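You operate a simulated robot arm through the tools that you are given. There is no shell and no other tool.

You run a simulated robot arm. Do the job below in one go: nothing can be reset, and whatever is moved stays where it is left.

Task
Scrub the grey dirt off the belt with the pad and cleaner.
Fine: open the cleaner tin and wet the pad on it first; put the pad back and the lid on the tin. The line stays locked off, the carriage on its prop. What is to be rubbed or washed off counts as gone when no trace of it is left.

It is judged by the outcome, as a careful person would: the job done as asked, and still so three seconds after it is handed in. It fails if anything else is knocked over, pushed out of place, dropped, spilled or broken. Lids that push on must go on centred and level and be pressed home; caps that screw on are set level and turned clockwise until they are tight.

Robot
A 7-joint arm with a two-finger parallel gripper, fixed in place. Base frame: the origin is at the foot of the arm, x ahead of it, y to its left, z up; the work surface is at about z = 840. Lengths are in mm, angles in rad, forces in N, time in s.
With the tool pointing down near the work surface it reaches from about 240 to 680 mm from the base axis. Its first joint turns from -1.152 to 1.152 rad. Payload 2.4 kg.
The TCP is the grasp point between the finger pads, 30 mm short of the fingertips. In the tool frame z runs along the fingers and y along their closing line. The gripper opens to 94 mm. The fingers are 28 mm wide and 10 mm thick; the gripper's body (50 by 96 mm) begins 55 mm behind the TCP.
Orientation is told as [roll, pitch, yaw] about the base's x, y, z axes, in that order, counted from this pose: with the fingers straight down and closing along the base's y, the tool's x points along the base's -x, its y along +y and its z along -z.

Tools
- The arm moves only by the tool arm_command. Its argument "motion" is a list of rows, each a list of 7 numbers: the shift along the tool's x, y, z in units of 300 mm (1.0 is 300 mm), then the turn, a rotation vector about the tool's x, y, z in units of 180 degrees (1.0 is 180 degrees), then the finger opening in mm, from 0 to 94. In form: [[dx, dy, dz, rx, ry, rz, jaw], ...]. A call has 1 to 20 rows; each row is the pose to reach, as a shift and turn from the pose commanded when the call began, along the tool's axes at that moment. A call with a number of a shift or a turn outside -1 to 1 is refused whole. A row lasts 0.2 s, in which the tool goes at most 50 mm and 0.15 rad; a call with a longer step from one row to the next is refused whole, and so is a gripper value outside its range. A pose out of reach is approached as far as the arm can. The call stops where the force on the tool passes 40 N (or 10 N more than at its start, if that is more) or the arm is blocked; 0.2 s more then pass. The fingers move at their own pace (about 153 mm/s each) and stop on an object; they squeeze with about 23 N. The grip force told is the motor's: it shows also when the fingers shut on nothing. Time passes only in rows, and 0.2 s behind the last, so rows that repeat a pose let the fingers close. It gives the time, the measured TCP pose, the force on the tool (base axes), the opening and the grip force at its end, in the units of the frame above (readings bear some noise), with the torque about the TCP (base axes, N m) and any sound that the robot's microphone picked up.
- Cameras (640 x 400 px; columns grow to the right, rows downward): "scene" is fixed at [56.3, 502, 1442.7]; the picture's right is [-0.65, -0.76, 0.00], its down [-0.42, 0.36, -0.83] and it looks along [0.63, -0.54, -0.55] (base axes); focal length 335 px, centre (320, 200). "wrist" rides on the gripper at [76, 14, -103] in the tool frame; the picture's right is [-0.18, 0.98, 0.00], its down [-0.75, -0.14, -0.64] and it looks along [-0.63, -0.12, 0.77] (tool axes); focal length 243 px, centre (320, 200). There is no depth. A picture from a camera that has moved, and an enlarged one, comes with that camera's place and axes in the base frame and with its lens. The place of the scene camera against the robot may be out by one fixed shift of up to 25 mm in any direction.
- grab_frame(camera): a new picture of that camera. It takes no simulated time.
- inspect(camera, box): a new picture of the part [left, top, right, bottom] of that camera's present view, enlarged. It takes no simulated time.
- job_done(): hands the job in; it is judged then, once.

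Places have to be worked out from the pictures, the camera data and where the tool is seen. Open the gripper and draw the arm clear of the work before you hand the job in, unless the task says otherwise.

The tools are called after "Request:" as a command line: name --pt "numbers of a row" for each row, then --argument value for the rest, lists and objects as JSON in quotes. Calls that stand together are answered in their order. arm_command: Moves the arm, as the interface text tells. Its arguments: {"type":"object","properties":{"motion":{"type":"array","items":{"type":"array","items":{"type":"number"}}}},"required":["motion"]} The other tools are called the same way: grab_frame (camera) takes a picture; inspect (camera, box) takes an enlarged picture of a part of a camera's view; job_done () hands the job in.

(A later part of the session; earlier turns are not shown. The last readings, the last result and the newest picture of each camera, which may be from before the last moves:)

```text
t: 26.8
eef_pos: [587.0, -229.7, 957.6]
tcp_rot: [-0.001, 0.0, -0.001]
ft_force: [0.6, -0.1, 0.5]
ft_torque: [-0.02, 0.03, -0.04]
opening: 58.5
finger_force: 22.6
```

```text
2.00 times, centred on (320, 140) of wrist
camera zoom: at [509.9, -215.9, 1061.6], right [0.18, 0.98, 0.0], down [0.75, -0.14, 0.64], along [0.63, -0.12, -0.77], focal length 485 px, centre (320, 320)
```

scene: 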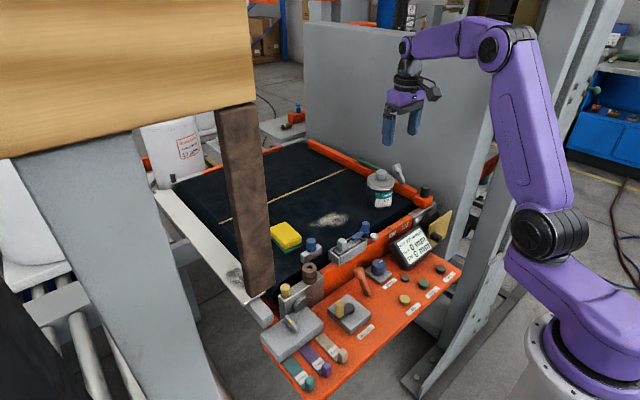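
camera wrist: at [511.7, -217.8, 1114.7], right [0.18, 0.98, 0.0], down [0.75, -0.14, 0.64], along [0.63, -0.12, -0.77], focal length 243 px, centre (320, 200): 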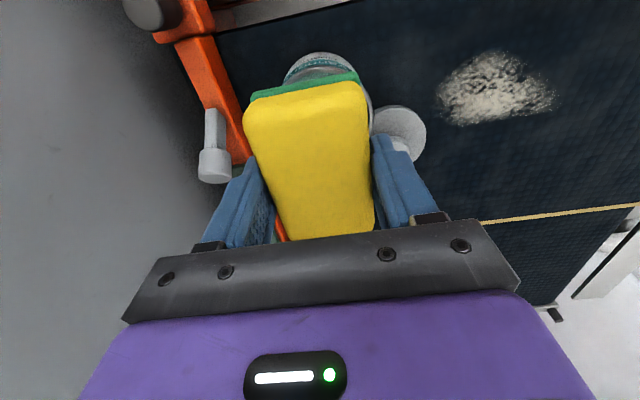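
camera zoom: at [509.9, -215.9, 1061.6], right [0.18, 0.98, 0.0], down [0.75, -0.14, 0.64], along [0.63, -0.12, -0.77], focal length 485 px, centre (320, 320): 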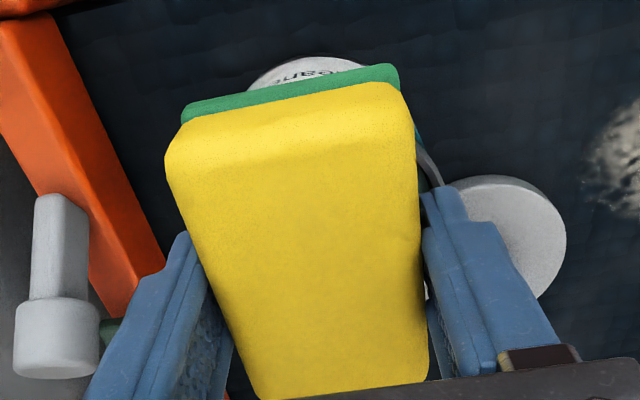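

The tips sit level with the pad's underside (so the belt is nearer z 848), which would put them on the rim. I go back to the pad's place, set it down and re-grip about 9 mm higher.

Request:
arm_command --pt "0 0 -0.1 0 0 0 45" --pt "0 0 -0.177 0 0 0 45" --pt "0.0 0.1217 -0.177 0 0 0 45"

Request:
arm_command --pt "-0.02 0.14 0 0 0 0 45" --pt "-0.04 0.28 0 0 0 0 45" --pt "-0.06 0.42 0 0 0 0 45" --pt "-0.08 0.56 0 0 0 0 45" --pt "-0.11 0.7 0 0 0 0 45" --pt "-0.14 0.84 0 0 0 0.017 45" --pt "-0.158 0.98 0 0 0 0.035 45" --pt "-0.158 0.98 0 0 0 0.035 45"

Request:
grab_frame --camera "wrist"

```text
t: 27.6
eef_pos: [585.4, -194.6, 1011.4]
tcp_rot: [0.0, -0.002, -0.001]
ft_force: [-0.3, -0.4, -1.0]
ft_torque: [0.0, 0.01, 0.04]
opening: 58.5
finger_force: 22.7
```

```text
t: 29.4
eef_pos: [636.7, 100.6, 1007.7]
tcp_rot: [0.0, 0.0, -0.11]
ft_force: [0.4, -0.3, -0.5]
ft_torque: [0.02, -0.01, 0.01]
opening: 58.8
finger_force: 23.1
```

```text
taken
camera wrist: at [560.5, 122.0, 1112.0], right [0.29, 0.96, 0.0], down [0.73, -0.22, 0.64], along [0.61, -0.19, -0.77], focal length 243 px, centre (320, 200)
```

wrist: 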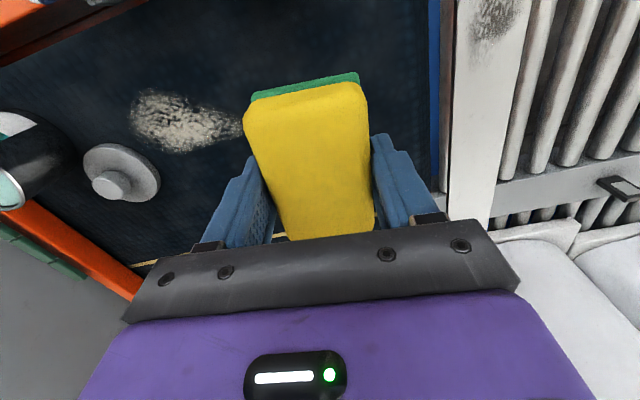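

I lower the pad to where it stood, releasing at the same height.

Request:
arm_command --pt "0 0 0.1 0 0 0 45" --pt "0 0 0.2 0 0 0 45" --pt "0 0 0.3 0 0 0 45" --pt "0 0 0.38 0 0 0 45" --pt "0 0 0.42 0 0 0 45" --pt "0 0 0.434 0 0 0 45" --pt "0 0 0.434 0 0 0 45"

Request:
inspect --camera "scene" --box '[260, 200, 310, 240]'

```text
t: 31.0
eef_pos: [635.5, 98.8, 882.2]
tcp_rot: [0.0, -0.001, -0.11]
ft_force: [-1.4, -0.4, 3.1]
ft_torque: [-0.01, 0.02, 0.0]
opening: 58.7
finger_force: 23.3
```

```text
10.00 times, centred on (285, 220) of scene
camera zoom: at [56.2, 501.9, 1442.7], right [-0.65, -0.76, 0.0], down [-0.42, 0.36, -0.83], along [0.63, -0.54, -0.55], focal length 3352 px, centre (670, 0)
```

zoom: 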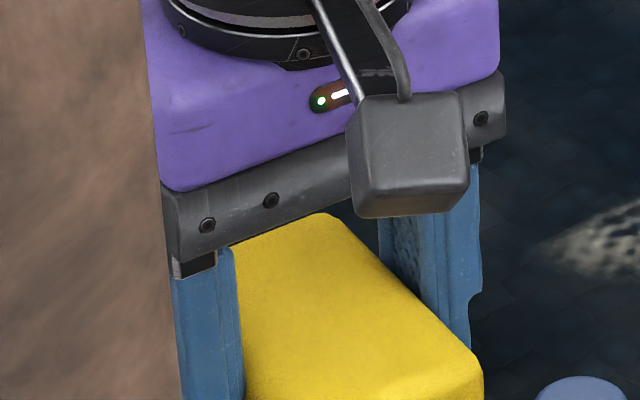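

3 N of contact: the pad is on the belt. I open, rise about 9.5 mm, and close again.

Request:
arm_command --pt "0 0 0 0 0 0 70" --pt "0 0 0 0 0 0 80" --pt "0 0 -0.016 0 0 0 80" --pt "0 0 -0.032 0 0 0 80" --pt "0 0 -0.032 0 0 0 45" --pt "0 0 -0.032 0 0 0 45" --pt "0 0 -0.032 0 0 0 45"

Request:
inspect --camera "scene" --box '[250, 190, 320, 250]'

Request:
grab_frame --camera "wrist"

```text
t: 32.6
eef_pos: [635.7, 98.4, 890.5]
tcp_rot: [-0.001, -0.001, -0.109]
ft_force: [-0.2, -2.4, 11.5]
ft_torque: [-0.08, 0.15, -0.03]
opening: 54.2
finger_force: 22.8
```

```text
6.67 times, centred on (285, 220) of scene
camera zoom: at [56.0, 501.9, 1442.8], right [-0.65, -0.76, 0.0], down [-0.42, 0.36, -0.83], along [0.63, -0.54, -0.55], focal length 2234 px, centre (553, 67)
```

zoom: 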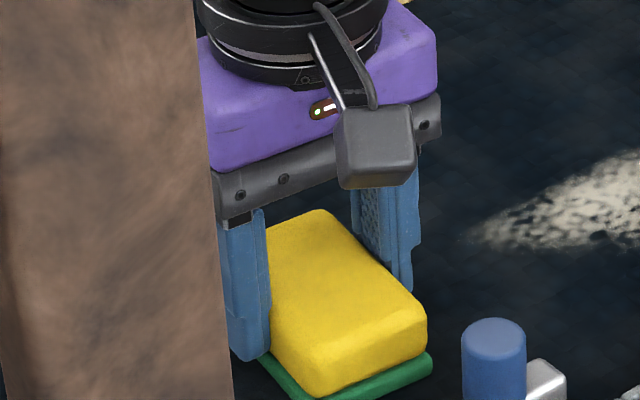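

```text
taken
camera wrist: at [560.2, 122.1, 994.5], right [0.29, 0.96, 0.0], down [0.73, -0.22, 0.64], along [0.62, -0.19, -0.77], focal length 243 px, centre (320, 200)
```

wrist: 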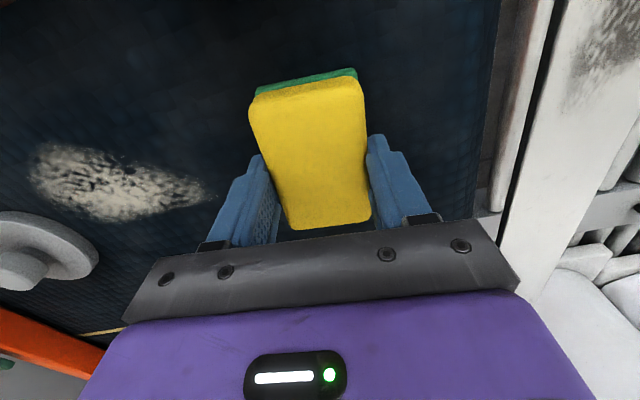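

Now gripping the yellow sponge (54 mm) with tips just on the green ledge. I lift and check that it hangs level.

Request:
arm_command --pt "0 0 -0.03 0 0 0 45" --pt "0 0 -0.15 0 0 0 45" --pt "0 0 -0.3 0 0 0 45" --pt "0 0 -0.4 0 0 0 45" --pt "0 0 -0.4 0 0 -0.035 45"

Request:
inspect --camera "scene" --box '[240, 140, 340, 220]'

```text
t: 33.8
eef_pos: [634.7, 99.7, 1009.7]
tcp_rot: [0.0, -0.001, -0.001]
ft_force: [0.4, -0.1, -0.7]
ft_torque: [-0.02, 0.01, 0.02]
opening: 54.2
finger_force: 23.1
```

```text
5.00 times, centred on (290, 180) of scene
camera zoom: at [56.3, 502.0, 1442.7], right [-0.65, -0.76, 0.0], down [-0.42, 0.36, -0.83], along [0.63, -0.54, -0.55], focal length 1676 px, centre (470, 300)
```

zoom: 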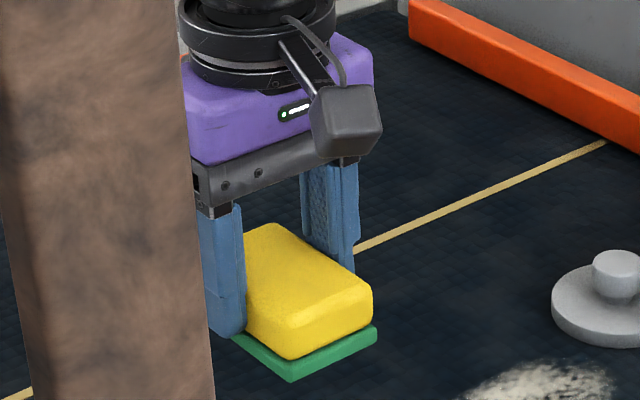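

Good: green face hangs free below the tips. I carry it back over the tin.

Request:
arm_command --pt "0.02 -0.14 0 0 0 0 45" --pt "0.04 -0.28 0 0 0 0 45" --pt "0.06 -0.42 0 0 0 0 45" --pt "0.08 -0.56 0 0 0 0 45" --pt "0.1 -0.7 0 0 0 0 45" --pt "0.12 -0.84 0 0 0 0 45" --pt "0.15 -0.98 0 0 0 0 45"

Request:
arm_command --pt "0.008 -0.1217 0 0 0 0 45" --pt "0.008 -0.1217 0.06 0 0 0 45" --pt "0.008 -0.1217 0.1 0 0 0 45" --pt "0.008 -0.1217 0.12 0 0 0 45"

Request:
inspect --camera "scene" --box '[360, 140, 430, 210]'

```text
t: 35.4
eef_pos: [589.0, -195.5, 1010.9]
tcp_rot: [0.0, -0.001, 0.0]
ft_force: [0.4, 0.0, 0.1]
ft_torque: [-0.02, 0.02, -0.02]
opening: 54.0
finger_force: 23.1
```

```text
t: 36.4
eef_pos: [585.7, -230.9, 974.7]
tcp_rot: [0.001, 0.001, 0.001]
ft_force: [0.3, -0.1, 0.1]
ft_torque: [-0.01, 0.03, -0.01]
opening: 54.0
finger_force: 22.6
```

```text
5.71 times, centred on (395, 175) of scene
camera zoom: at [56.3, 502.0, 1442.7], right [-0.65, -0.76, 0.0], down [-0.42, 0.36, -0.83], along [0.63, -0.54, -0.55], focal length 1915 px, centre (-109, 343)
```

zoom: 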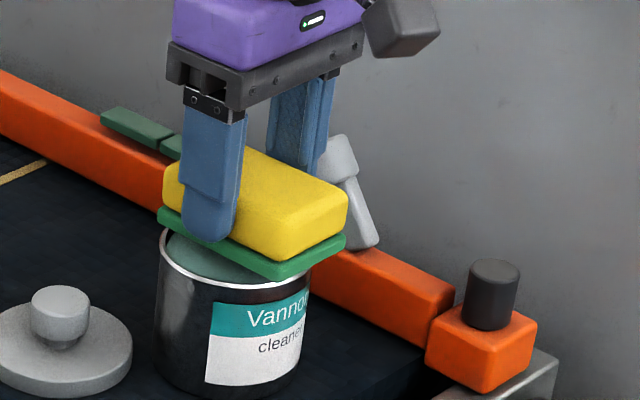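

Pad is about 9 mm above the rim. I lower in 2 mm steps.

Request:
arm_command --pt "0 0 0.008 0 0 0 45" --pt "0 0 0.016 0 0 0 45" --pt "0 0 0.022 0 0 0 45"

Request:
arm_command --pt "0 0 0.004 0 0 0 45" --pt "0 0 0.008 0 0 0 45"

Request:
inspect --camera "scene" --box '[360, 140, 430, 210]'

```text
t: 37.2
eef_pos: [585.8, -230.6, 966.9]
tcp_rot: [0.0, 0.0, 0.001]
ft_force: [-0.1, -0.2, -0.8]
ft_torque: [-0.03, 0.02, -0.02]
opening: 54.2
finger_force: 23.2
```

```text
t: 37.8
eef_pos: [585.1, -230.6, 965.7]
tcp_rot: [-0.001, 0.0, 0.001]
ft_force: [-1.7, 0.6, 6.7]
ft_torque: [0.07, 0.04, 0.04]
opening: 54.2
finger_force: 23.7
```

```text
5.71 times, centred on (395, 175) of scene
camera zoom: at [56.1, 502.0, 1442.7], right [-0.65, -0.76, 0.0], down [-0.42, 0.36, -0.83], along [0.63, -0.54, -0.55], focal length 1915 px, centre (-109, 343)
```

zoom: 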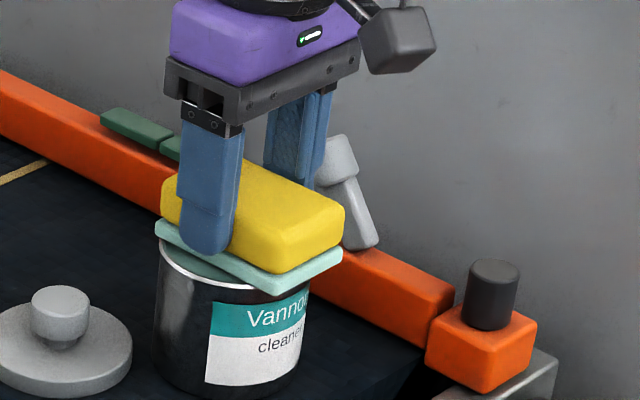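

The green face turned pale cyan: it's wetted. I lift straight up and carry it to above the dirt.

Request:
arm_command --pt "0 0 0 0 0 0 45" --pt "0 0 -0.03 0 0 0 45" --pt "0 0 -0.1 0 0 0 45" --pt "0 0 -0.16 0 0 0 45"

Request:
inspect --camera "scene" --box '[300, 130, 440, 230]'

```text
t: 38.8
eef_pos: [585.7, -230.5, 1013.6]
tcp_rot: [0.001, 0.001, 0.002]
ft_force: [0.1, 0.2, -0.2]
ft_torque: [0.02, -0.01, 0.0]
opening: 53.8
finger_force: 23.1
```

```text
4.00 times, centred on (370, 180) of scene
camera zoom: at [56.3, 502.0, 1442.7], right [-0.65, -0.76, 0.0], down [-0.42, 0.36, -0.83], along [0.63, -0.54, -0.55], focal length 1341 px, centre (120, 280)
```

zoom: 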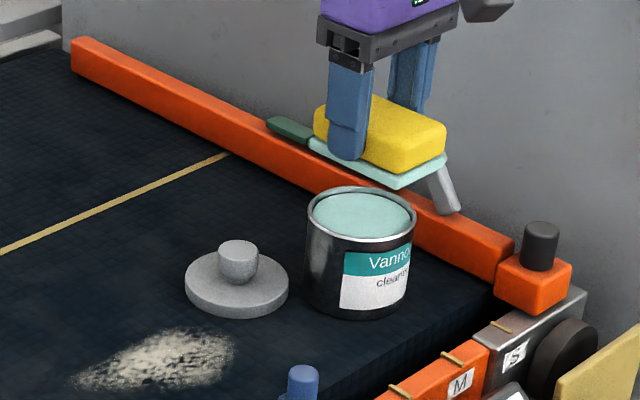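

The tin stands untouched. I move over the middle of the dirt and descend to just above the belt.

Request:
arm_command --pt "-0.02 0.142 0 0 0 0 45" --pt "-0.042 0.284 0 0 0 0 45" --pt "-0.063 0.426 0 0 0 0 45" --pt "-0.0847 0.5683 0 0 0 0 45" --pt "-0.0847 0.5683 0.14 0 0 0 45" --pt "-0.0847 0.5683 0.27 0 0 0 45" --pt "-0.0847 0.5683 0.36 0 0 0 45" --pt "-0.0847 0.5683 0.38 0 0 0 45" --pt "-0.0847 0.5683 0.395 0 0 0 45"

Request:
grab_frame --camera "wrist"

Request:
inspect --camera "scene" --box '[270, 150, 410, 260]'

```text
t: 40.8
eef_pos: [612.3, -59.7, 893.8]
tcp_rot: [0.0, 0.001, 0.0]
ft_force: [0.1, -1.1, 0.5]
ft_torque: [-0.03, 0.0, -0.03]
opening: 54.1
finger_force: 23.1
```

```text
taken
camera wrist: at [535.0, -45.6, 997.8], right [0.18, 0.98, 0.0], down [0.75, -0.14, 0.64], along [0.63, -0.12, -0.77], focal length 243 px, centre (320, 200)
```

wrist: 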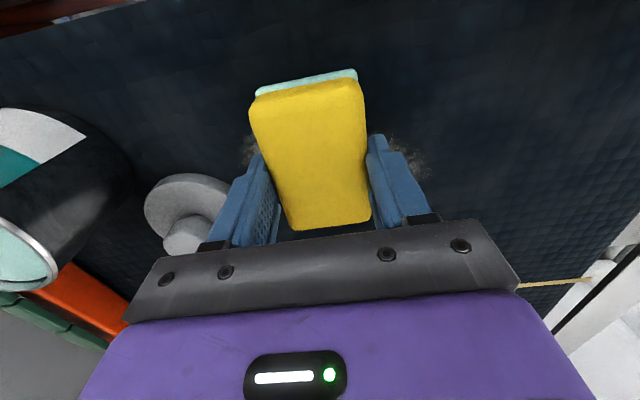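

```text
3.64 times, centred on (340, 205) of scene
camera zoom: at [56.3, 502.0, 1442.7], right [-0.65, -0.76, 0.0], down [-0.42, 0.36, -0.83], along [0.63, -0.54, -0.55], focal length 1219 px, centre (247, 182)
```

zoom: 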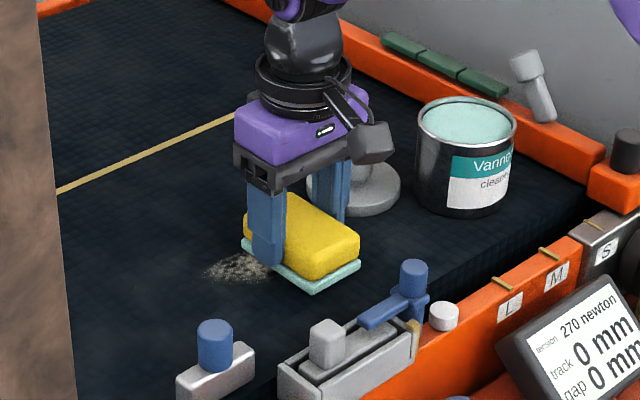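

Dirt shows both sides of the pad. I press down gently onto the belt in small steps.

Request:
arm_command --pt "0 0 0.007 0 0 0 45" --pt "0 0 0.014 0 0 0 45" --pt "0 0 0.018 0 0 0 45"

```text
t: 41.6
eef_pos: [613.3, -60.8, 890.4]
tcp_rot: [0.001, -0.002, 0.001]
ft_force: [-9.4, 0.3, 23.9]
ft_torque: [0.06, 0.5, 0.01]
opening: 54.0
finger_force: 23.2
```

Contact at 24 N. I ease 0.6 mm and make a first scrubbing stroke along y, staying clear of the lid.

Request:
arm_command --pt "0 0 -0.002 0 0 0 45" --pt "0 -0.04 -0.002 0 0 0 45" --pt "0 -0.08 -0.002 0 0 0 45" --pt "0 -0.04 -0.002 0 0 0 45" --pt "0 0 -0.002 0 0 0 45" --pt "0 0.05 -0.002 0 0 0 45" --pt "0 0.1 -0.002 0 0 0 45" --pt "0 0.15 -0.002 0 0 0 45" --pt "0 0.2 -0.002 0 0 0 45" --pt "0 0.15 -0.002 0 0 0 45" --pt "0 0.1 -0.002 0 0 0 45"

Request:
inspect --camera "scene" --box '[270, 150, 410, 260]'

Request:
grab_frame --camera "wrist"

```text
t: 44.0
eef_pos: [612.6, -25.2, 890.1]
tcp_rot: [0.004, -0.003, 0.005]
ft_force: [-0.3, 19.3, 24.9]
ft_torque: [0.58, 0.13, -0.14]
opening: 54.1
finger_force: 23.2
```

```text
3.64 times, centred on (340, 205) of scene
camera zoom: at [55.7, 502.5, 1442.6], right [-0.65, -0.76, 0.0], down [-0.42, 0.36, -0.83], along [0.63, -0.54, -0.55], focal length 1219 px, centre (247, 182)
```

zoom: 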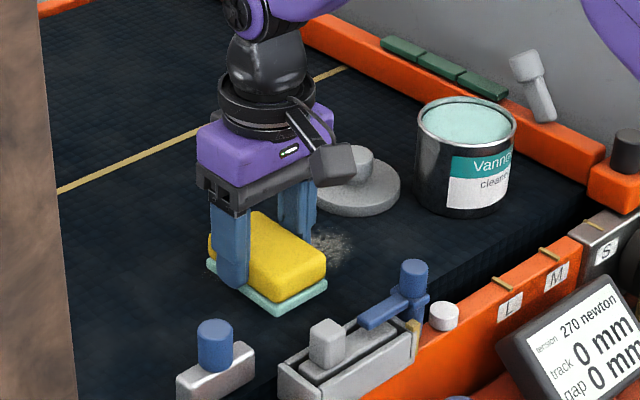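

```text
taken
camera wrist: at [536.1, -11.1, 994.2], right [0.18, 0.98, 0.0], down [0.75, -0.14, 0.64], along [0.63, -0.11, -0.77], focal length 243 px, centre (320, 200)
```

wrist: 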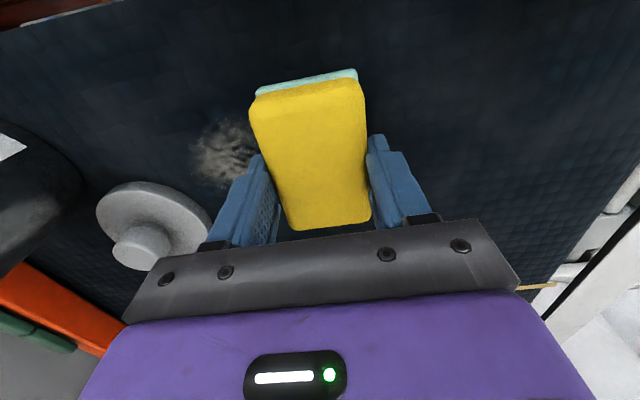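

The dirt is coming off. I continue with slightly less pressure, working the left end and then the near and far edges.

Request:
arm_command --pt "0 -0.05 -0.002 0 0 0 45" --pt "0 -0.1 -0.002 0 0 0 45" --pt "0 -0.15 -0.002 0 0 0 45" --pt "0 -0.18 -0.002 0 0 0 45" --pt "0 -0.12 -0.002 0 0 0 45" --pt "0 -0.06 -0.002 0 0 0 45" --pt "0 -0.12 -0.002 0 0 0 45" --pt "0 -0.18 -0.002 0 0 0 45" --pt "0.03 -0.18 -0.002 0 0 0 45" --pt "0.06 -0.18 -0.002 0 0 0 45" --pt "0.06 -0.195 -0.002 0 0 0 45" --pt "0.06 -0.14 -0.002 0 0 0 45" --pt "0.06 -0.09 -0.002 0 0 0 45" --pt "0.06 -0.14 -0.002 0 0 0 45" --pt "0.06 -0.195 -0.002 0 0 0 45" --pt "0.06 -0.14 -0.002 0 0 0 45" --pt "0.02 -0.08 -0.002 0 0 0 45" --pt "-0.03 -0.06 -0.002 0 0 0 45" --pt "-0.06 -0.06 -0.002 0 0 0 45" --pt "-0.06 0 -0.002 0 0 0 45"

Request:
inspect --camera "scene" --box '[270, 150, 410, 260]'

Request:
grab_frame --camera "wrist"

```text
t: 48.2
eef_pos: [630.5, -30.1, 889.9]
tcp_rot: [0.0, -0.002, 0.002]
ft_force: [1.3, -3.3, 4.2]
ft_torque: [-0.07, 0.2, 0.19]
opening: 53.8
finger_force: 23.2
```

```text
3.64 times, centred on (340, 205) of scene
camera zoom: at [56.2, 501.9, 1442.7], right [-0.65, -0.76, 0.0], down [-0.42, 0.36, -0.83], along [0.63, -0.54, -0.55], focal length 1219 px, centre (247, 182)
```

zoom: 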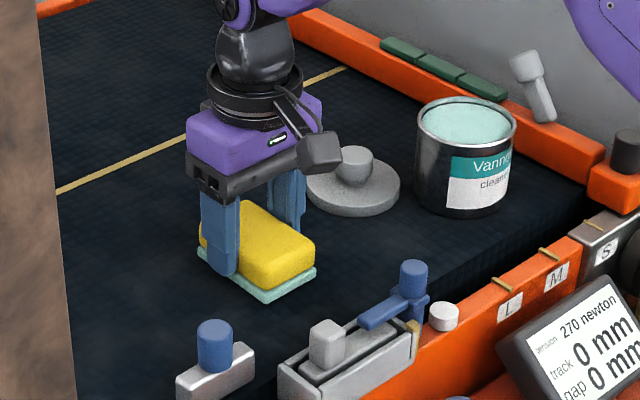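

```text
taken
camera wrist: at [553.0, -14.9, 994.1], right [0.18, 0.98, 0.0], down [0.75, -0.14, 0.64], along [0.63, -0.12, -0.77], focal length 243 px, centre (320, 200)
```

wrist: 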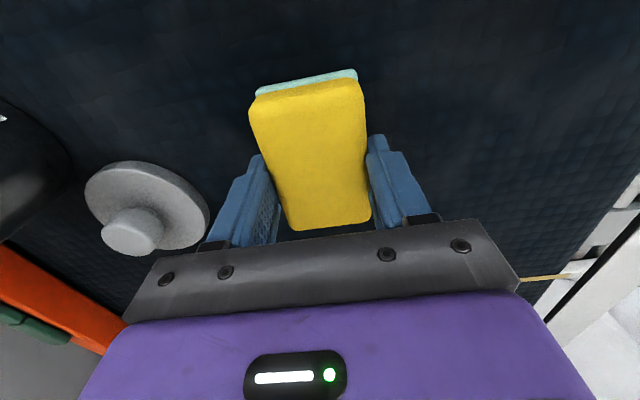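

Almost clean. I do another full pass at a touch more pressure over the far, near and right parts.

Request:
arm_command --pt "0 0.05 0.002 0 0 0 45" --pt "0 0.1 0.002 0 0 0 45" --pt "0 0.05 0.002 0 0 0 45" --pt "0 0 0.002 0 0 0 45" --pt "0 0.05 0.002 0 0 0 45" --pt "0 0.1 0.002 0 0 0 45" --pt "0.04 0.1 0.002 0 0 0 45" --pt "0.08 0.08 0.002 0 0 0 45" --pt "0.08 0.03 0.002 0 0 0 45" --pt "0.08 -0.03 0.002 0 0 0 45" --pt "0.08 -0.09 0.002 0 0 0 45" --pt "0.08 -0.15 0.002 0 0 0 45" --pt "0.08 -0.09 0.002 0 0 0 45" --pt "0.04 -0.09 0.002 0 0 0 45" --pt "0 -0.09 0.002 0 0 0 45" --pt "0 -0.14 0.002 0 0 0 45" --pt "0 -0.09 0.002 0 0 0 45" --pt "0 -0.04 0.002 0 0 0 45" --pt "0 0.02 0.002 0 0 0 45" --pt "0 0.06 0.002 0 0 0 45"

Request:
inspect --camera "scene" --box '[270, 150, 410, 260]'

```text
t: 52.4
eef_pos: [631.7, -13.0, 889.1]
tcp_rot: [0.0, -0.001, -0.002]
ft_force: [1.9, -10.7, 14.2]
ft_torque: [-0.35, -0.12, 0.01]
opening: 54.0
finger_force: 23.0
```

```text
3.64 times, centred on (340, 205) of scene
camera zoom: at [56.0, 501.7, 1442.8], right [-0.65, -0.76, 0.0], down [-0.42, 0.36, -0.83], along [0.63, -0.54, -0.55], focal length 1219 px, centre (247, 182)
```

zoom: 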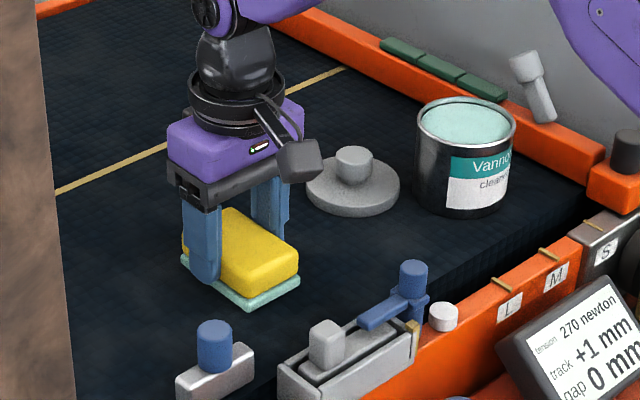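

The display now reads track +1 mm, so the rubbing drag may be shifting the belt. I lift the pad straight off and look at the display and the belt.

Request:
arm_command --pt "0 0 -0.02 0 0 0 45" --pt "0 0 -0.12 0 0 0 45" --pt "0 0 -0.26 0 0 0 45" --pt "0 0 -0.4 0 0 0 45" --pt "0.06 0.15 -0.4 0 0 0 45" --pt "0.06 0.3 -0.4 0 0 0 45"

Request:
inspect --camera "scene" --box '[290, 180, 370, 250]'

Request:
inspect --camera "scene" --box '[370, 200, 460, 270]'

Request:
grab_frame --camera "wrist"

```text
t: 53.8
eef_pos: [611.2, 78.8, 1007.4]
tcp_rot: [0.0, 0.0, -0.002]
ft_force: [-0.3, -0.2, -0.5]
ft_torque: [0.03, -0.01, -0.02]
opening: 54.0
finger_force: 23.1
```

```text
5.71 times, centred on (330, 215) of scene
camera zoom: at [56.3, 501.9, 1442.7], right [-0.65, -0.76, 0.0], down [-0.42, 0.36, -0.83], along [0.63, -0.54, -0.55], focal length 1915 px, centre (263, 114)
```

zoom: 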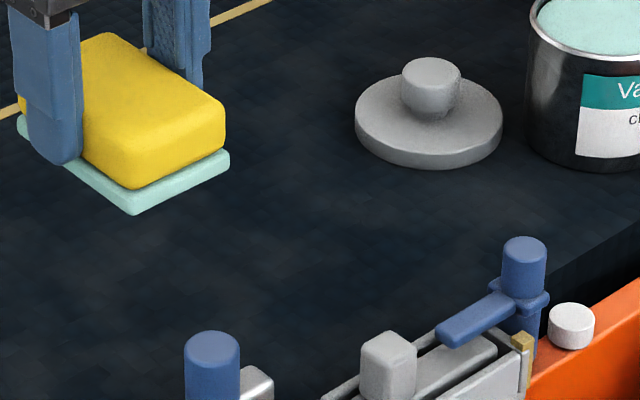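

```text
5.71 times, centred on (415, 235) of scene
camera zoom: at [56.3, 501.9, 1442.7], right [-0.65, -0.76, 0.0], down [-0.42, 0.36, -0.83], along [0.63, -0.54, -0.55], focal length 1915 px, centre (-223, 0)
```

zoom: 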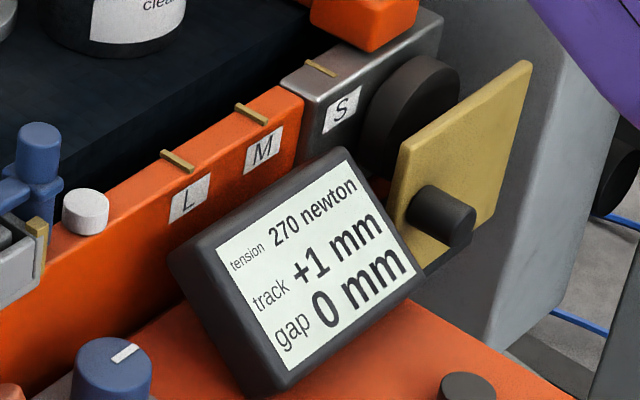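

```text
taken
camera wrist: at [534.6, 92.2, 1112.3], right [0.19, 0.98, 0.0], down [0.75, -0.14, 0.64], along [0.63, -0.12, -0.77], focal length 243 px, centre (320, 200)
```

wrist: 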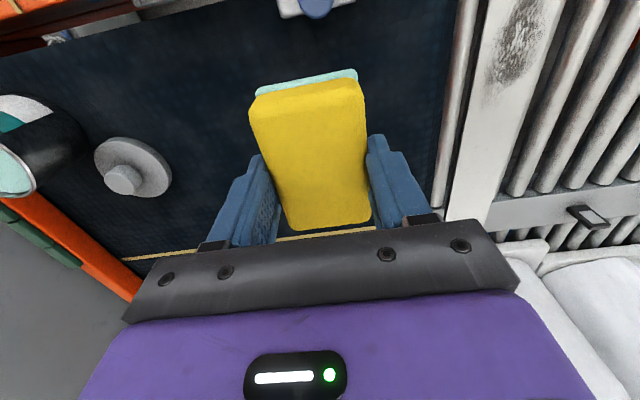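

The dirt looks gone, but the display holds at track +1. I check the scrubbed area in close-up from both cameras before deciding on further rubbing.

Request:
inspect --camera "wrist" --box '[120, 60, 280, 230]'

Request:
inspect --camera "scene" --box '[300, 200, 360, 240]'

Request:
grab_frame --camera "scene"

```text
2.35 times, centred on (200, 145) of wrist
camera zoom: at [534.6, 92.2, 1112.3], right [0.19, 0.98, 0.0], down [0.75, -0.14, 0.64], along [0.63, -0.12, -0.77], focal length 571 px, centre (602, 329)
```

zoom: 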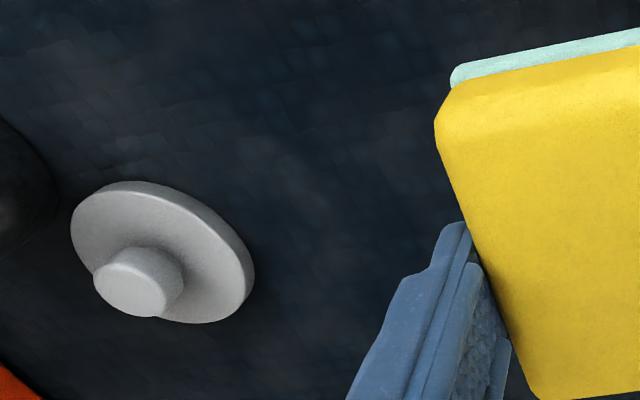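

```text
10.00 times, centred on (330, 220) of scene
camera zoom: at [56.3, 501.9, 1442.7], right [-0.65, -0.76, 0.0], down [-0.42, 0.36, -0.83], along [0.63, -0.54, -0.55], focal length 3352 px, centre (220, 0)
```

zoom: 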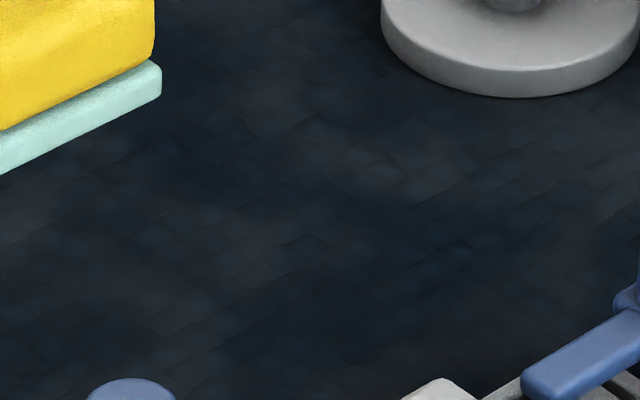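

```text
taken
```

scene: 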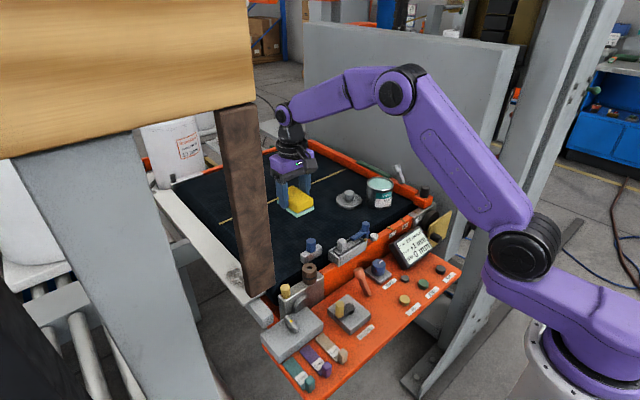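

I compare with an unscrubbed belt area to tell texture from residue.

Request:
inspect --camera "scene" --box '[220, 165, 290, 205]'

Request:
inspect --camera "scene" --box '[300, 165, 360, 205]'

Request:
inspect --camera "wrist" --box '[120, 20, 250, 140]'

```text
9.14 times, centred on (255, 185) of scene
camera zoom: at [56.3, 501.9, 1442.7], right [-0.65, -0.76, 0.0], down [-0.42, 0.36, -0.83], along [0.63, -0.54, -0.55], focal length 3064 px, centre (914, 337)
```

zoom: 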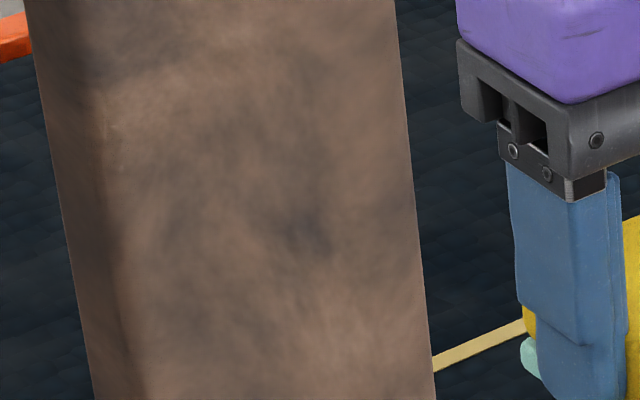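

```text
10.00 times, centred on (330, 185) of scene
camera zoom: at [56.3, 501.9, 1442.7], right [-0.65, -0.76, 0.0], down [-0.42, 0.36, -0.83], along [0.63, -0.54, -0.55], focal length 3352 px, centre (220, 350)
```

zoom: 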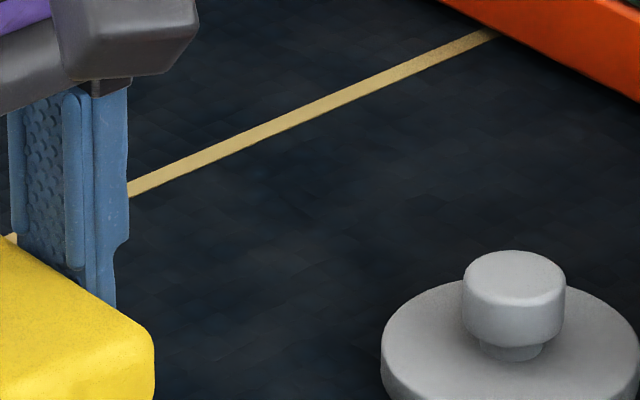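

```text
3.33 times, centred on (185, 80) of wrist
camera zoom: at [534.6, 92.2, 1112.3], right [0.19, 0.98, 0.0], down [0.75, -0.14, 0.64], along [0.63, -0.12, -0.77], focal length 809 px, centre (770, 600)
```

zoom: 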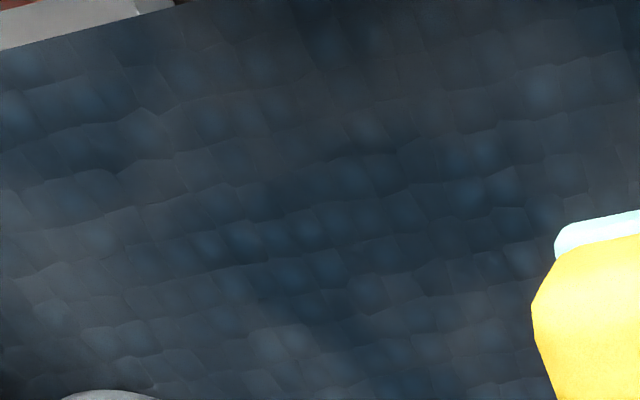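

No visible residue beyond the belt's texture. I set the pad down at the right end of the cleaned patch and drag lightly toward −y as an extra wipe, to see whether the track reading returns to 0.

Request:
arm_command --pt "-0.01 -0.15 0 0 0 0 45" --pt "-0.01 -0.2933 0 0 0 0 45" --pt "-0.01 -0.2933 0.15 0 0 0 45" --pt "-0.01 -0.2933 0.3 0 0 0 45" --pt "-0.01 -0.2933 0.37 0 0 0 45" --pt "-0.01 -0.2933 0.39 0 0 0 45" --pt "-0.01 -0.2933 0.398 0 0 0 45" --pt "-0.01 -0.32 0.399 0 0 0 45" --pt "-0.01 -0.35 0.399 0 0 0 45" --pt "-0.01 -0.38 0.399 0 0 0 45" --pt "-0.01 -0.41 0.399 0 0 0 45"

Request:
inspect --camera "scene" --box '[390, 225, 440, 270]'

```text
t: 56.2
eef_pos: [615.3, -44.7, 890.2]
tcp_rot: [-0.001, -0.001, 0.0]
ft_force: [0.5, 5.1, 7.7]
ft_torque: [0.19, -0.06, 0.03]
opening: 54.2
finger_force: 22.2
```

```text
8.89 times, centred on (415, 248) of scene
camera zoom: at [56.1, 502.1, 1442.7], right [-0.65, -0.76, 0.0], down [-0.42, 0.36, -0.83], along [0.63, -0.54, -0.55], focal length 2979 px, centre (-524, -222)
```

zoom: 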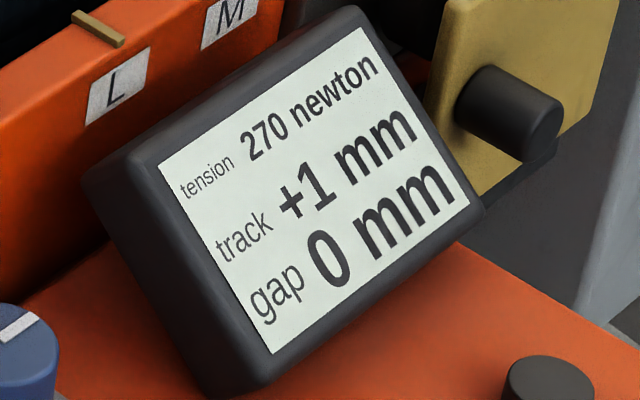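

Still +1 at 8 N. I drag on toward −y with about 20 N.

Request:
arm_command --pt "0 -0.02 0.003 0 0 0 45" --pt "0 -0.05 0.003 0 0 0 45" --pt "0 -0.08 0.003 0 0 0 45" --pt "0 -0.11 0.003 0 0 0 45"

Request:
inspect --camera "scene" --box '[390, 225, 440, 270]'

```text
t: 57.2
eef_pos: [617.1, -74.4, 889.2]
tcp_rot: [0.002, -0.003, 0.002]
ft_force: [0.1, 19.3, 27.6]
ft_torque: [0.59, 0.21, -0.12]
opening: 54.2
finger_force: 22.8
```

```text
8.89 times, centred on (415, 248) of scene
camera zoom: at [55.7, 502.5, 1442.5], right [-0.65, -0.76, 0.0], down [-0.42, 0.36, -0.83], along [0.63, -0.54, -0.55], focal length 2979 px, centre (-524, -222)
```

zoom: 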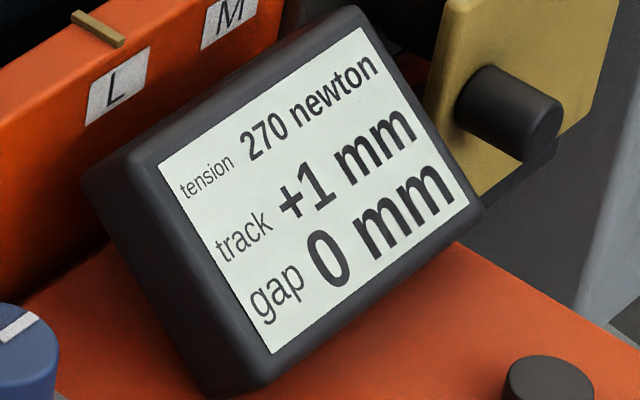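

Even 19 N sideways does not change it, so the belt is not being dragged by this. I finish with one lighter pass along x over the whole patch to remove any trace.

Request:
arm_command --pt "0.04 0 -0.002 0 0 0 45" --pt "0.08 0 -0.002 0 0 0 45" --pt "0.08 -0.033 -0.002 0 0 0 45" --pt "0.04 -0.033 -0.002 0 0 0 45" --pt "0.08 -0.033 -0.002 0 0 0 45" --pt "0.08 0.03 -0.002 0 0 0 45" --pt "0.03 0.03 -0.002 0 0 0 45" --pt "-0.02 0.03 -0.002 0 0 0 45" --pt "-0.06 0.03 -0.002 0 0 0 45" --pt "-0.06 0.08 -0.002 0 0 0 45" --pt "-0.02 0.08 -0.002 0 0 0 45" --pt "0.04 0.08 -0.002 0 0 0 45" --pt "0.04 0.13 -0.002 0 0 0 45" --pt "-0.02 0.13 -0.002 0 0 0 45" --pt "-0.06 0.13 -0.002 0 0 0 45" --pt "-0.06 0.19 -0.002 0 0 0 45" --pt "-0.02 0.19 -0.002 0 0 0 45" --pt "0.04 0.19 -0.002 0 0 0 45" --pt "0.02 0.25 -0.002 0 0 0 45" --pt "-0.06 0.25 -0.002 0 0 0 45"

Request:
inspect --camera "scene" --box '[390, 225, 440, 270]'

Request:
inspect --camera "scene" --box '[270, 150, 410, 260]'

```text
t: 58.1
eef_pos: [593.4, -84.7, 890.1]
tcp_rot: [0.005, 0.015, 0.008]
ft_force: [-8.4, 2.5, 12.3]
ft_torque: [-0.1, -0.17, 0.02]
opening: 54.2
finger_force: 22.8
stopped in row 4: the force on the tool passed its limit at 54 N (the readings are from after the stop); the commanded pose is now the measured one
```

```text
8.89 times, centred on (415, 248) of scene
camera zoom: at [55.8, 502.0, 1442.7], right [-0.65, -0.76, 0.0], down [-0.42, 0.36, -0.83], along [0.63, -0.54, -0.55], focal length 2979 px, centre (-524, -222)
```

zoom: 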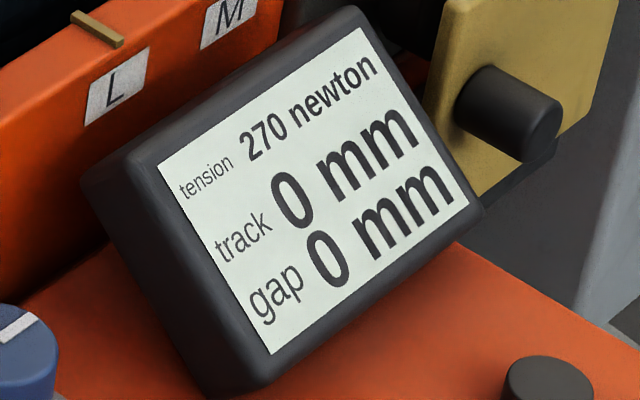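

```text
3.64 times, centred on (340, 205) of scene
camera zoom: at [55.8, 502.0, 1442.7], right [-0.65, -0.76, 0.0], down [-0.42, 0.36, -0.83], along [0.63, -0.54, -0.55], focal length 1219 px, centre (247, 182)
```

zoom: 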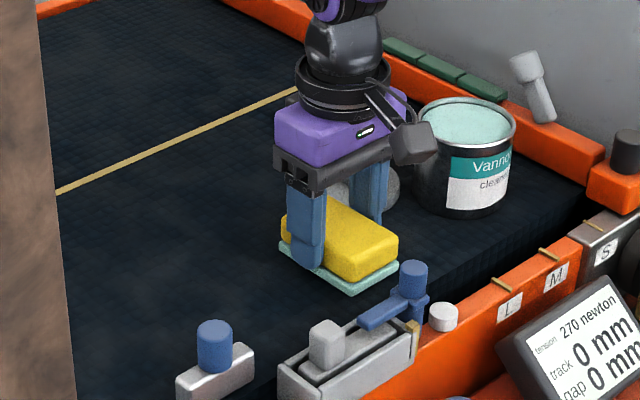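

The call stopped on a 54 N force, and the track is back at 0. I look at the lid and pad before moving.

Request:
grab_frame --camera "wrist"

Request:
inspect --camera "scene" --box '[320, 170, 400, 240]'

```text
taken
camera wrist: at [518.2, -71.0, 995.5], right [0.18, 0.98, 0.0], down [0.76, -0.14, 0.63], along [0.62, -0.11, -0.78], focal length 243 px, centre (320, 200)
```

wrist: 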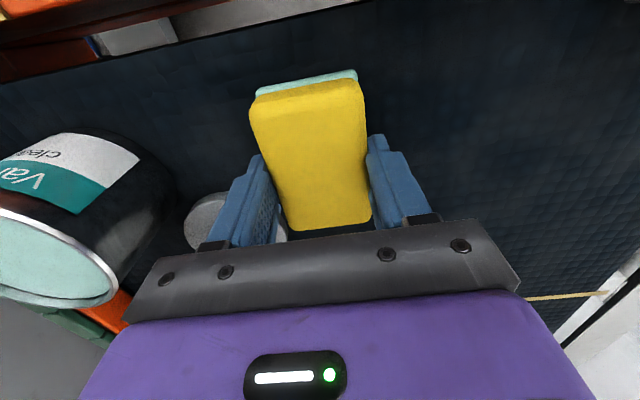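

```text
5.71 times, centred on (360, 205) of scene
camera zoom: at [55.8, 502.0, 1442.7], right [-0.65, -0.76, 0.0], down [-0.42, 0.36, -0.83], along [0.63, -0.54, -0.55], focal length 1915 px, centre (91, 171)
```

zoom: 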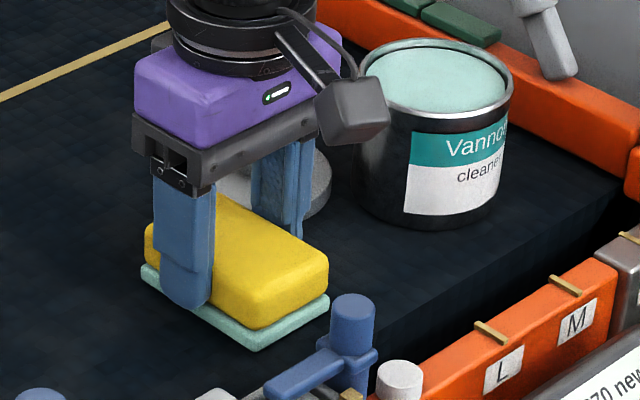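

The lid and tin are clear of the pad; it was only a pressing/reversal peak. I lift straight up, level the tool, and move right to view the cleaned patch.

Request:
arm_command --pt "0 0 -0.01 0 0 0 45" --pt "0 0 -0.1 0.0016 -0.0048 0.0025 45" --pt "0 0 -0.25 0.0016 -0.0048 0.0025 45" --pt "0 0 -0.4 0.0016 -0.0048 0.0025 45" --pt "0 0.15 -0.4 0.0016 -0.0048 0.0025 45" --pt "0 0.3 -0.4 0.0016 -0.0048 0.0025 45" --pt "0 0.45 -0.4 0.0016 -0.0048 0.0025 45" --pt "-0.05 0.6 -0.4 0.0016 -0.0048 0.0025 45" --pt "-0.05 0.6 -0.4 0.0016 -0.0048 0.0025 45"

Request:
grab_frame --camera "wrist"

Request:
inspect --camera "scene" --box '[290, 180, 370, 250]'

Request:
inspect --camera "scene" --box '[390, 225, 440, 270]'

```text
t: 60.1
eef_pos: [607.4, 93.8, 1009.8]
tcp_rot: [0.0, 0.001, -0.002]
ft_force: [0.2, 0.6, -0.3]
ft_torque: [0.04, -0.01, 0.01]
opening: 54.1
finger_force: 23.3
```

```text
taken
camera wrist: at [530.8, 109.2, 1113.5], right [0.19, 0.98, 0.0], down [0.75, -0.14, 0.64], along [0.63, -0.12, -0.77], focal length 243 px, centre (320, 200)
```

wrist: 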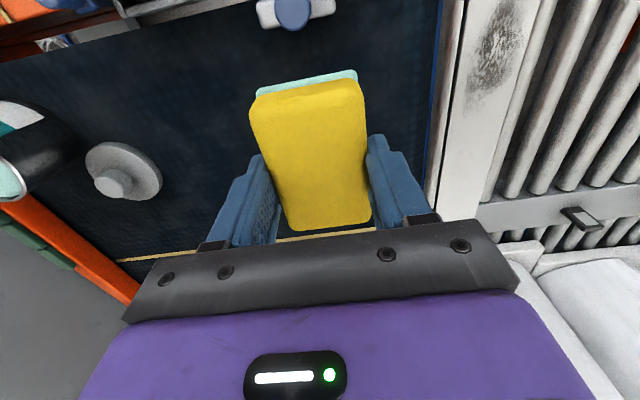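

```text
5.71 times, centred on (330, 215) of scene
camera zoom: at [56.2, 502.0, 1442.7], right [-0.65, -0.76, 0.0], down [-0.42, 0.36, -0.83], along [0.63, -0.54, -0.55], focal length 1915 px, centre (263, 114)
```

zoom: 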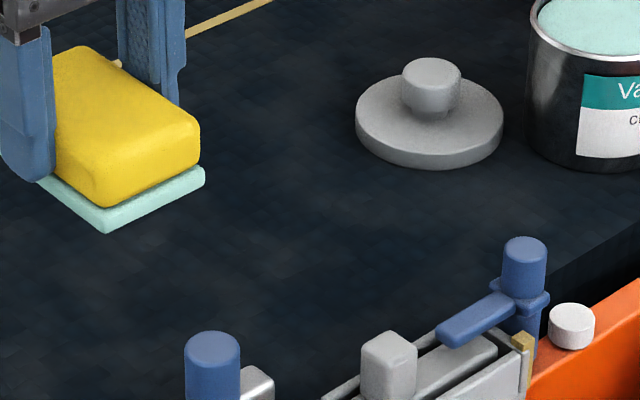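

```text
8.89 times, centred on (415, 248) of scene
camera zoom: at [56.2, 502.0, 1442.7], right [-0.65, -0.76, 0.0], down [-0.42, 0.36, -0.83], along [0.63, -0.54, -0.55], focal length 2979 px, centre (-524, -222)
```

zoom: 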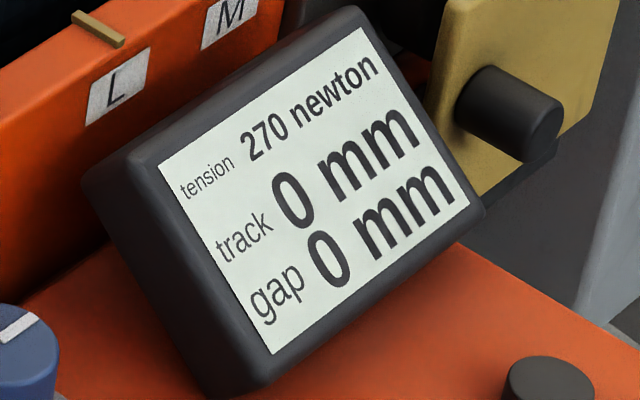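

The patch is clean and the display reads 0 / 0 again. I return the pad to its original place and angle.

Request:
arm_command --pt "-0.045 0.01 0 0 0 0.017 45" --pt "-0.0867 0.018 0 0 0 0.035 45" --pt "-0.0867 0.018 0.14 0 0 0.035 45" --pt "-0.0867 0.018 0.28 0 0 0.035 45" --pt "-0.0867 0.018 0.36 0 0 0.035 45" --pt "-0.0867 0.018 0.385 0 0 0.035 45" --pt "-0.0867 0.018 0.393 0 0 0.035 45" --pt "-0.0867 0.018 0.398 0 0 0.035 45"

Request:
inspect --camera "scene" --box '[240, 180, 340, 260]'

```text
t: 62.0
eef_pos: [636.7, 100.0, 890.8]
tcp_rot: [-0.001, 0.001, -0.11]
ft_force: [-0.2, 0.1, -0.7]
ft_torque: [-0.02, -0.03, 0.02]
opening: 54.1
finger_force: 22.7
```

```text
5.00 times, centred on (290, 220) of scene
camera zoom: at [56.3, 502.0, 1442.7], right [-0.65, -0.76, 0.0], down [-0.42, 0.36, -0.83], along [0.63, -0.54, -0.55], focal length 1676 px, centre (470, 100)
```

zoom: 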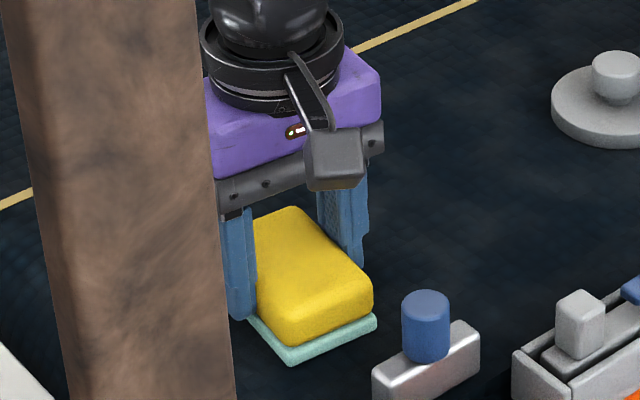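

The pad is hovering ~1 mm up and ~3 mm off its first picture position, so I correct that, touch down and check force.

Request:
arm_command --pt "0.006 -0.0087 0 0 0 0 45" --pt "0.006 -0.0087 0.003 0 0 0 45" --pt "0.006 -0.0087 0.005 0 0 0 45"

Request:
inspect --camera "scene" --box '[240, 180, 340, 260]'

```text
t: 62.8
eef_pos: [633.7, 97.1, 889.4]
tcp_rot: [0.001, -0.001, -0.113]
ft_force: [-0.8, 1.2, 12.2]
ft_torque: [0.09, 0.57, 0.0]
opening: 53.9
finger_force: 23.2
```

```text
5.00 times, centred on (290, 220) of scene
camera zoom: at [56.0, 501.9, 1442.7], right [-0.65, -0.76, 0.0], down [-0.42, 0.36, -0.83], along [0.63, -0.54, -0.55], focal length 1676 px, centre (470, 100)
```

zoom: 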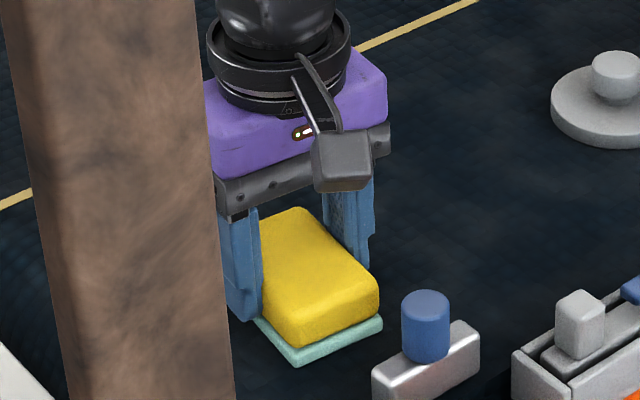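

It matches the original place and is on the belt. I release and rise straight up.

Request:
arm_command --pt "0 0 -0.003 0 0 0 70" --pt "0 0 -0.003 0 0 0 90" --pt "0 0 -0.003 0 0 0 90" --pt "0 0 -0.06 0 0 0 90" --pt "0 0 -0.2 0 0 0 90" --pt "0 0 -0.34 0 0 0 90" --pt "0 0 -0.44 0 0 0 90" --pt "0 0 -0.44 0 0 -0.035 90"

Request:
inspect --camera "scene" --box '[240, 180, 340, 260]'

Request:
grab_frame --camera "wrist"

```text
t: 64.5
eef_pos: [632.1, 95.9, 1019.6]
tcp_rot: [-0.003, 0.003, -0.002]
ft_force: [-0.5, 0.6, 0.1]
ft_torque: [-0.04, 0.0, -0.03]
opening: 90.0
finger_force: 0.1
```

```text
5.00 times, centred on (290, 220) of scene
camera zoom: at [56.3, 502.0, 1442.7], right [-0.65, -0.76, 0.0], down [-0.42, 0.36, -0.83], along [0.63, -0.54, -0.55], focal length 1676 px, centre (470, 100)
```

zoom: 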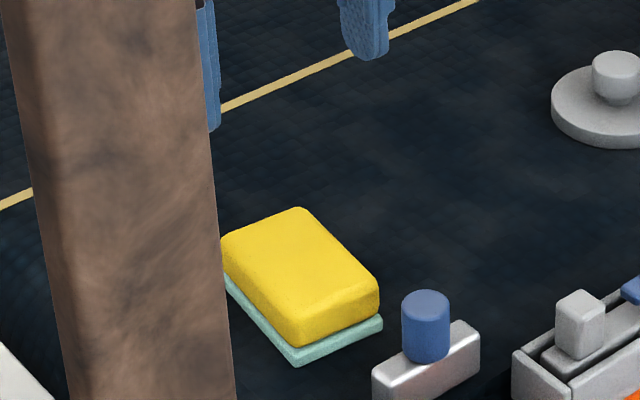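

```text
taken
camera wrist: at [556.1, 111.4, 1123.2], right [0.18, 0.98, 0.0], down [0.75, -0.14, 0.64], along [0.63, -0.12, -0.77], focal length 243 px, centre (320, 200)
```

wrist: 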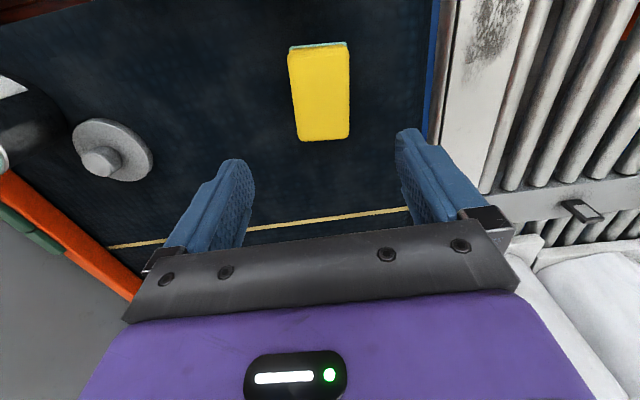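

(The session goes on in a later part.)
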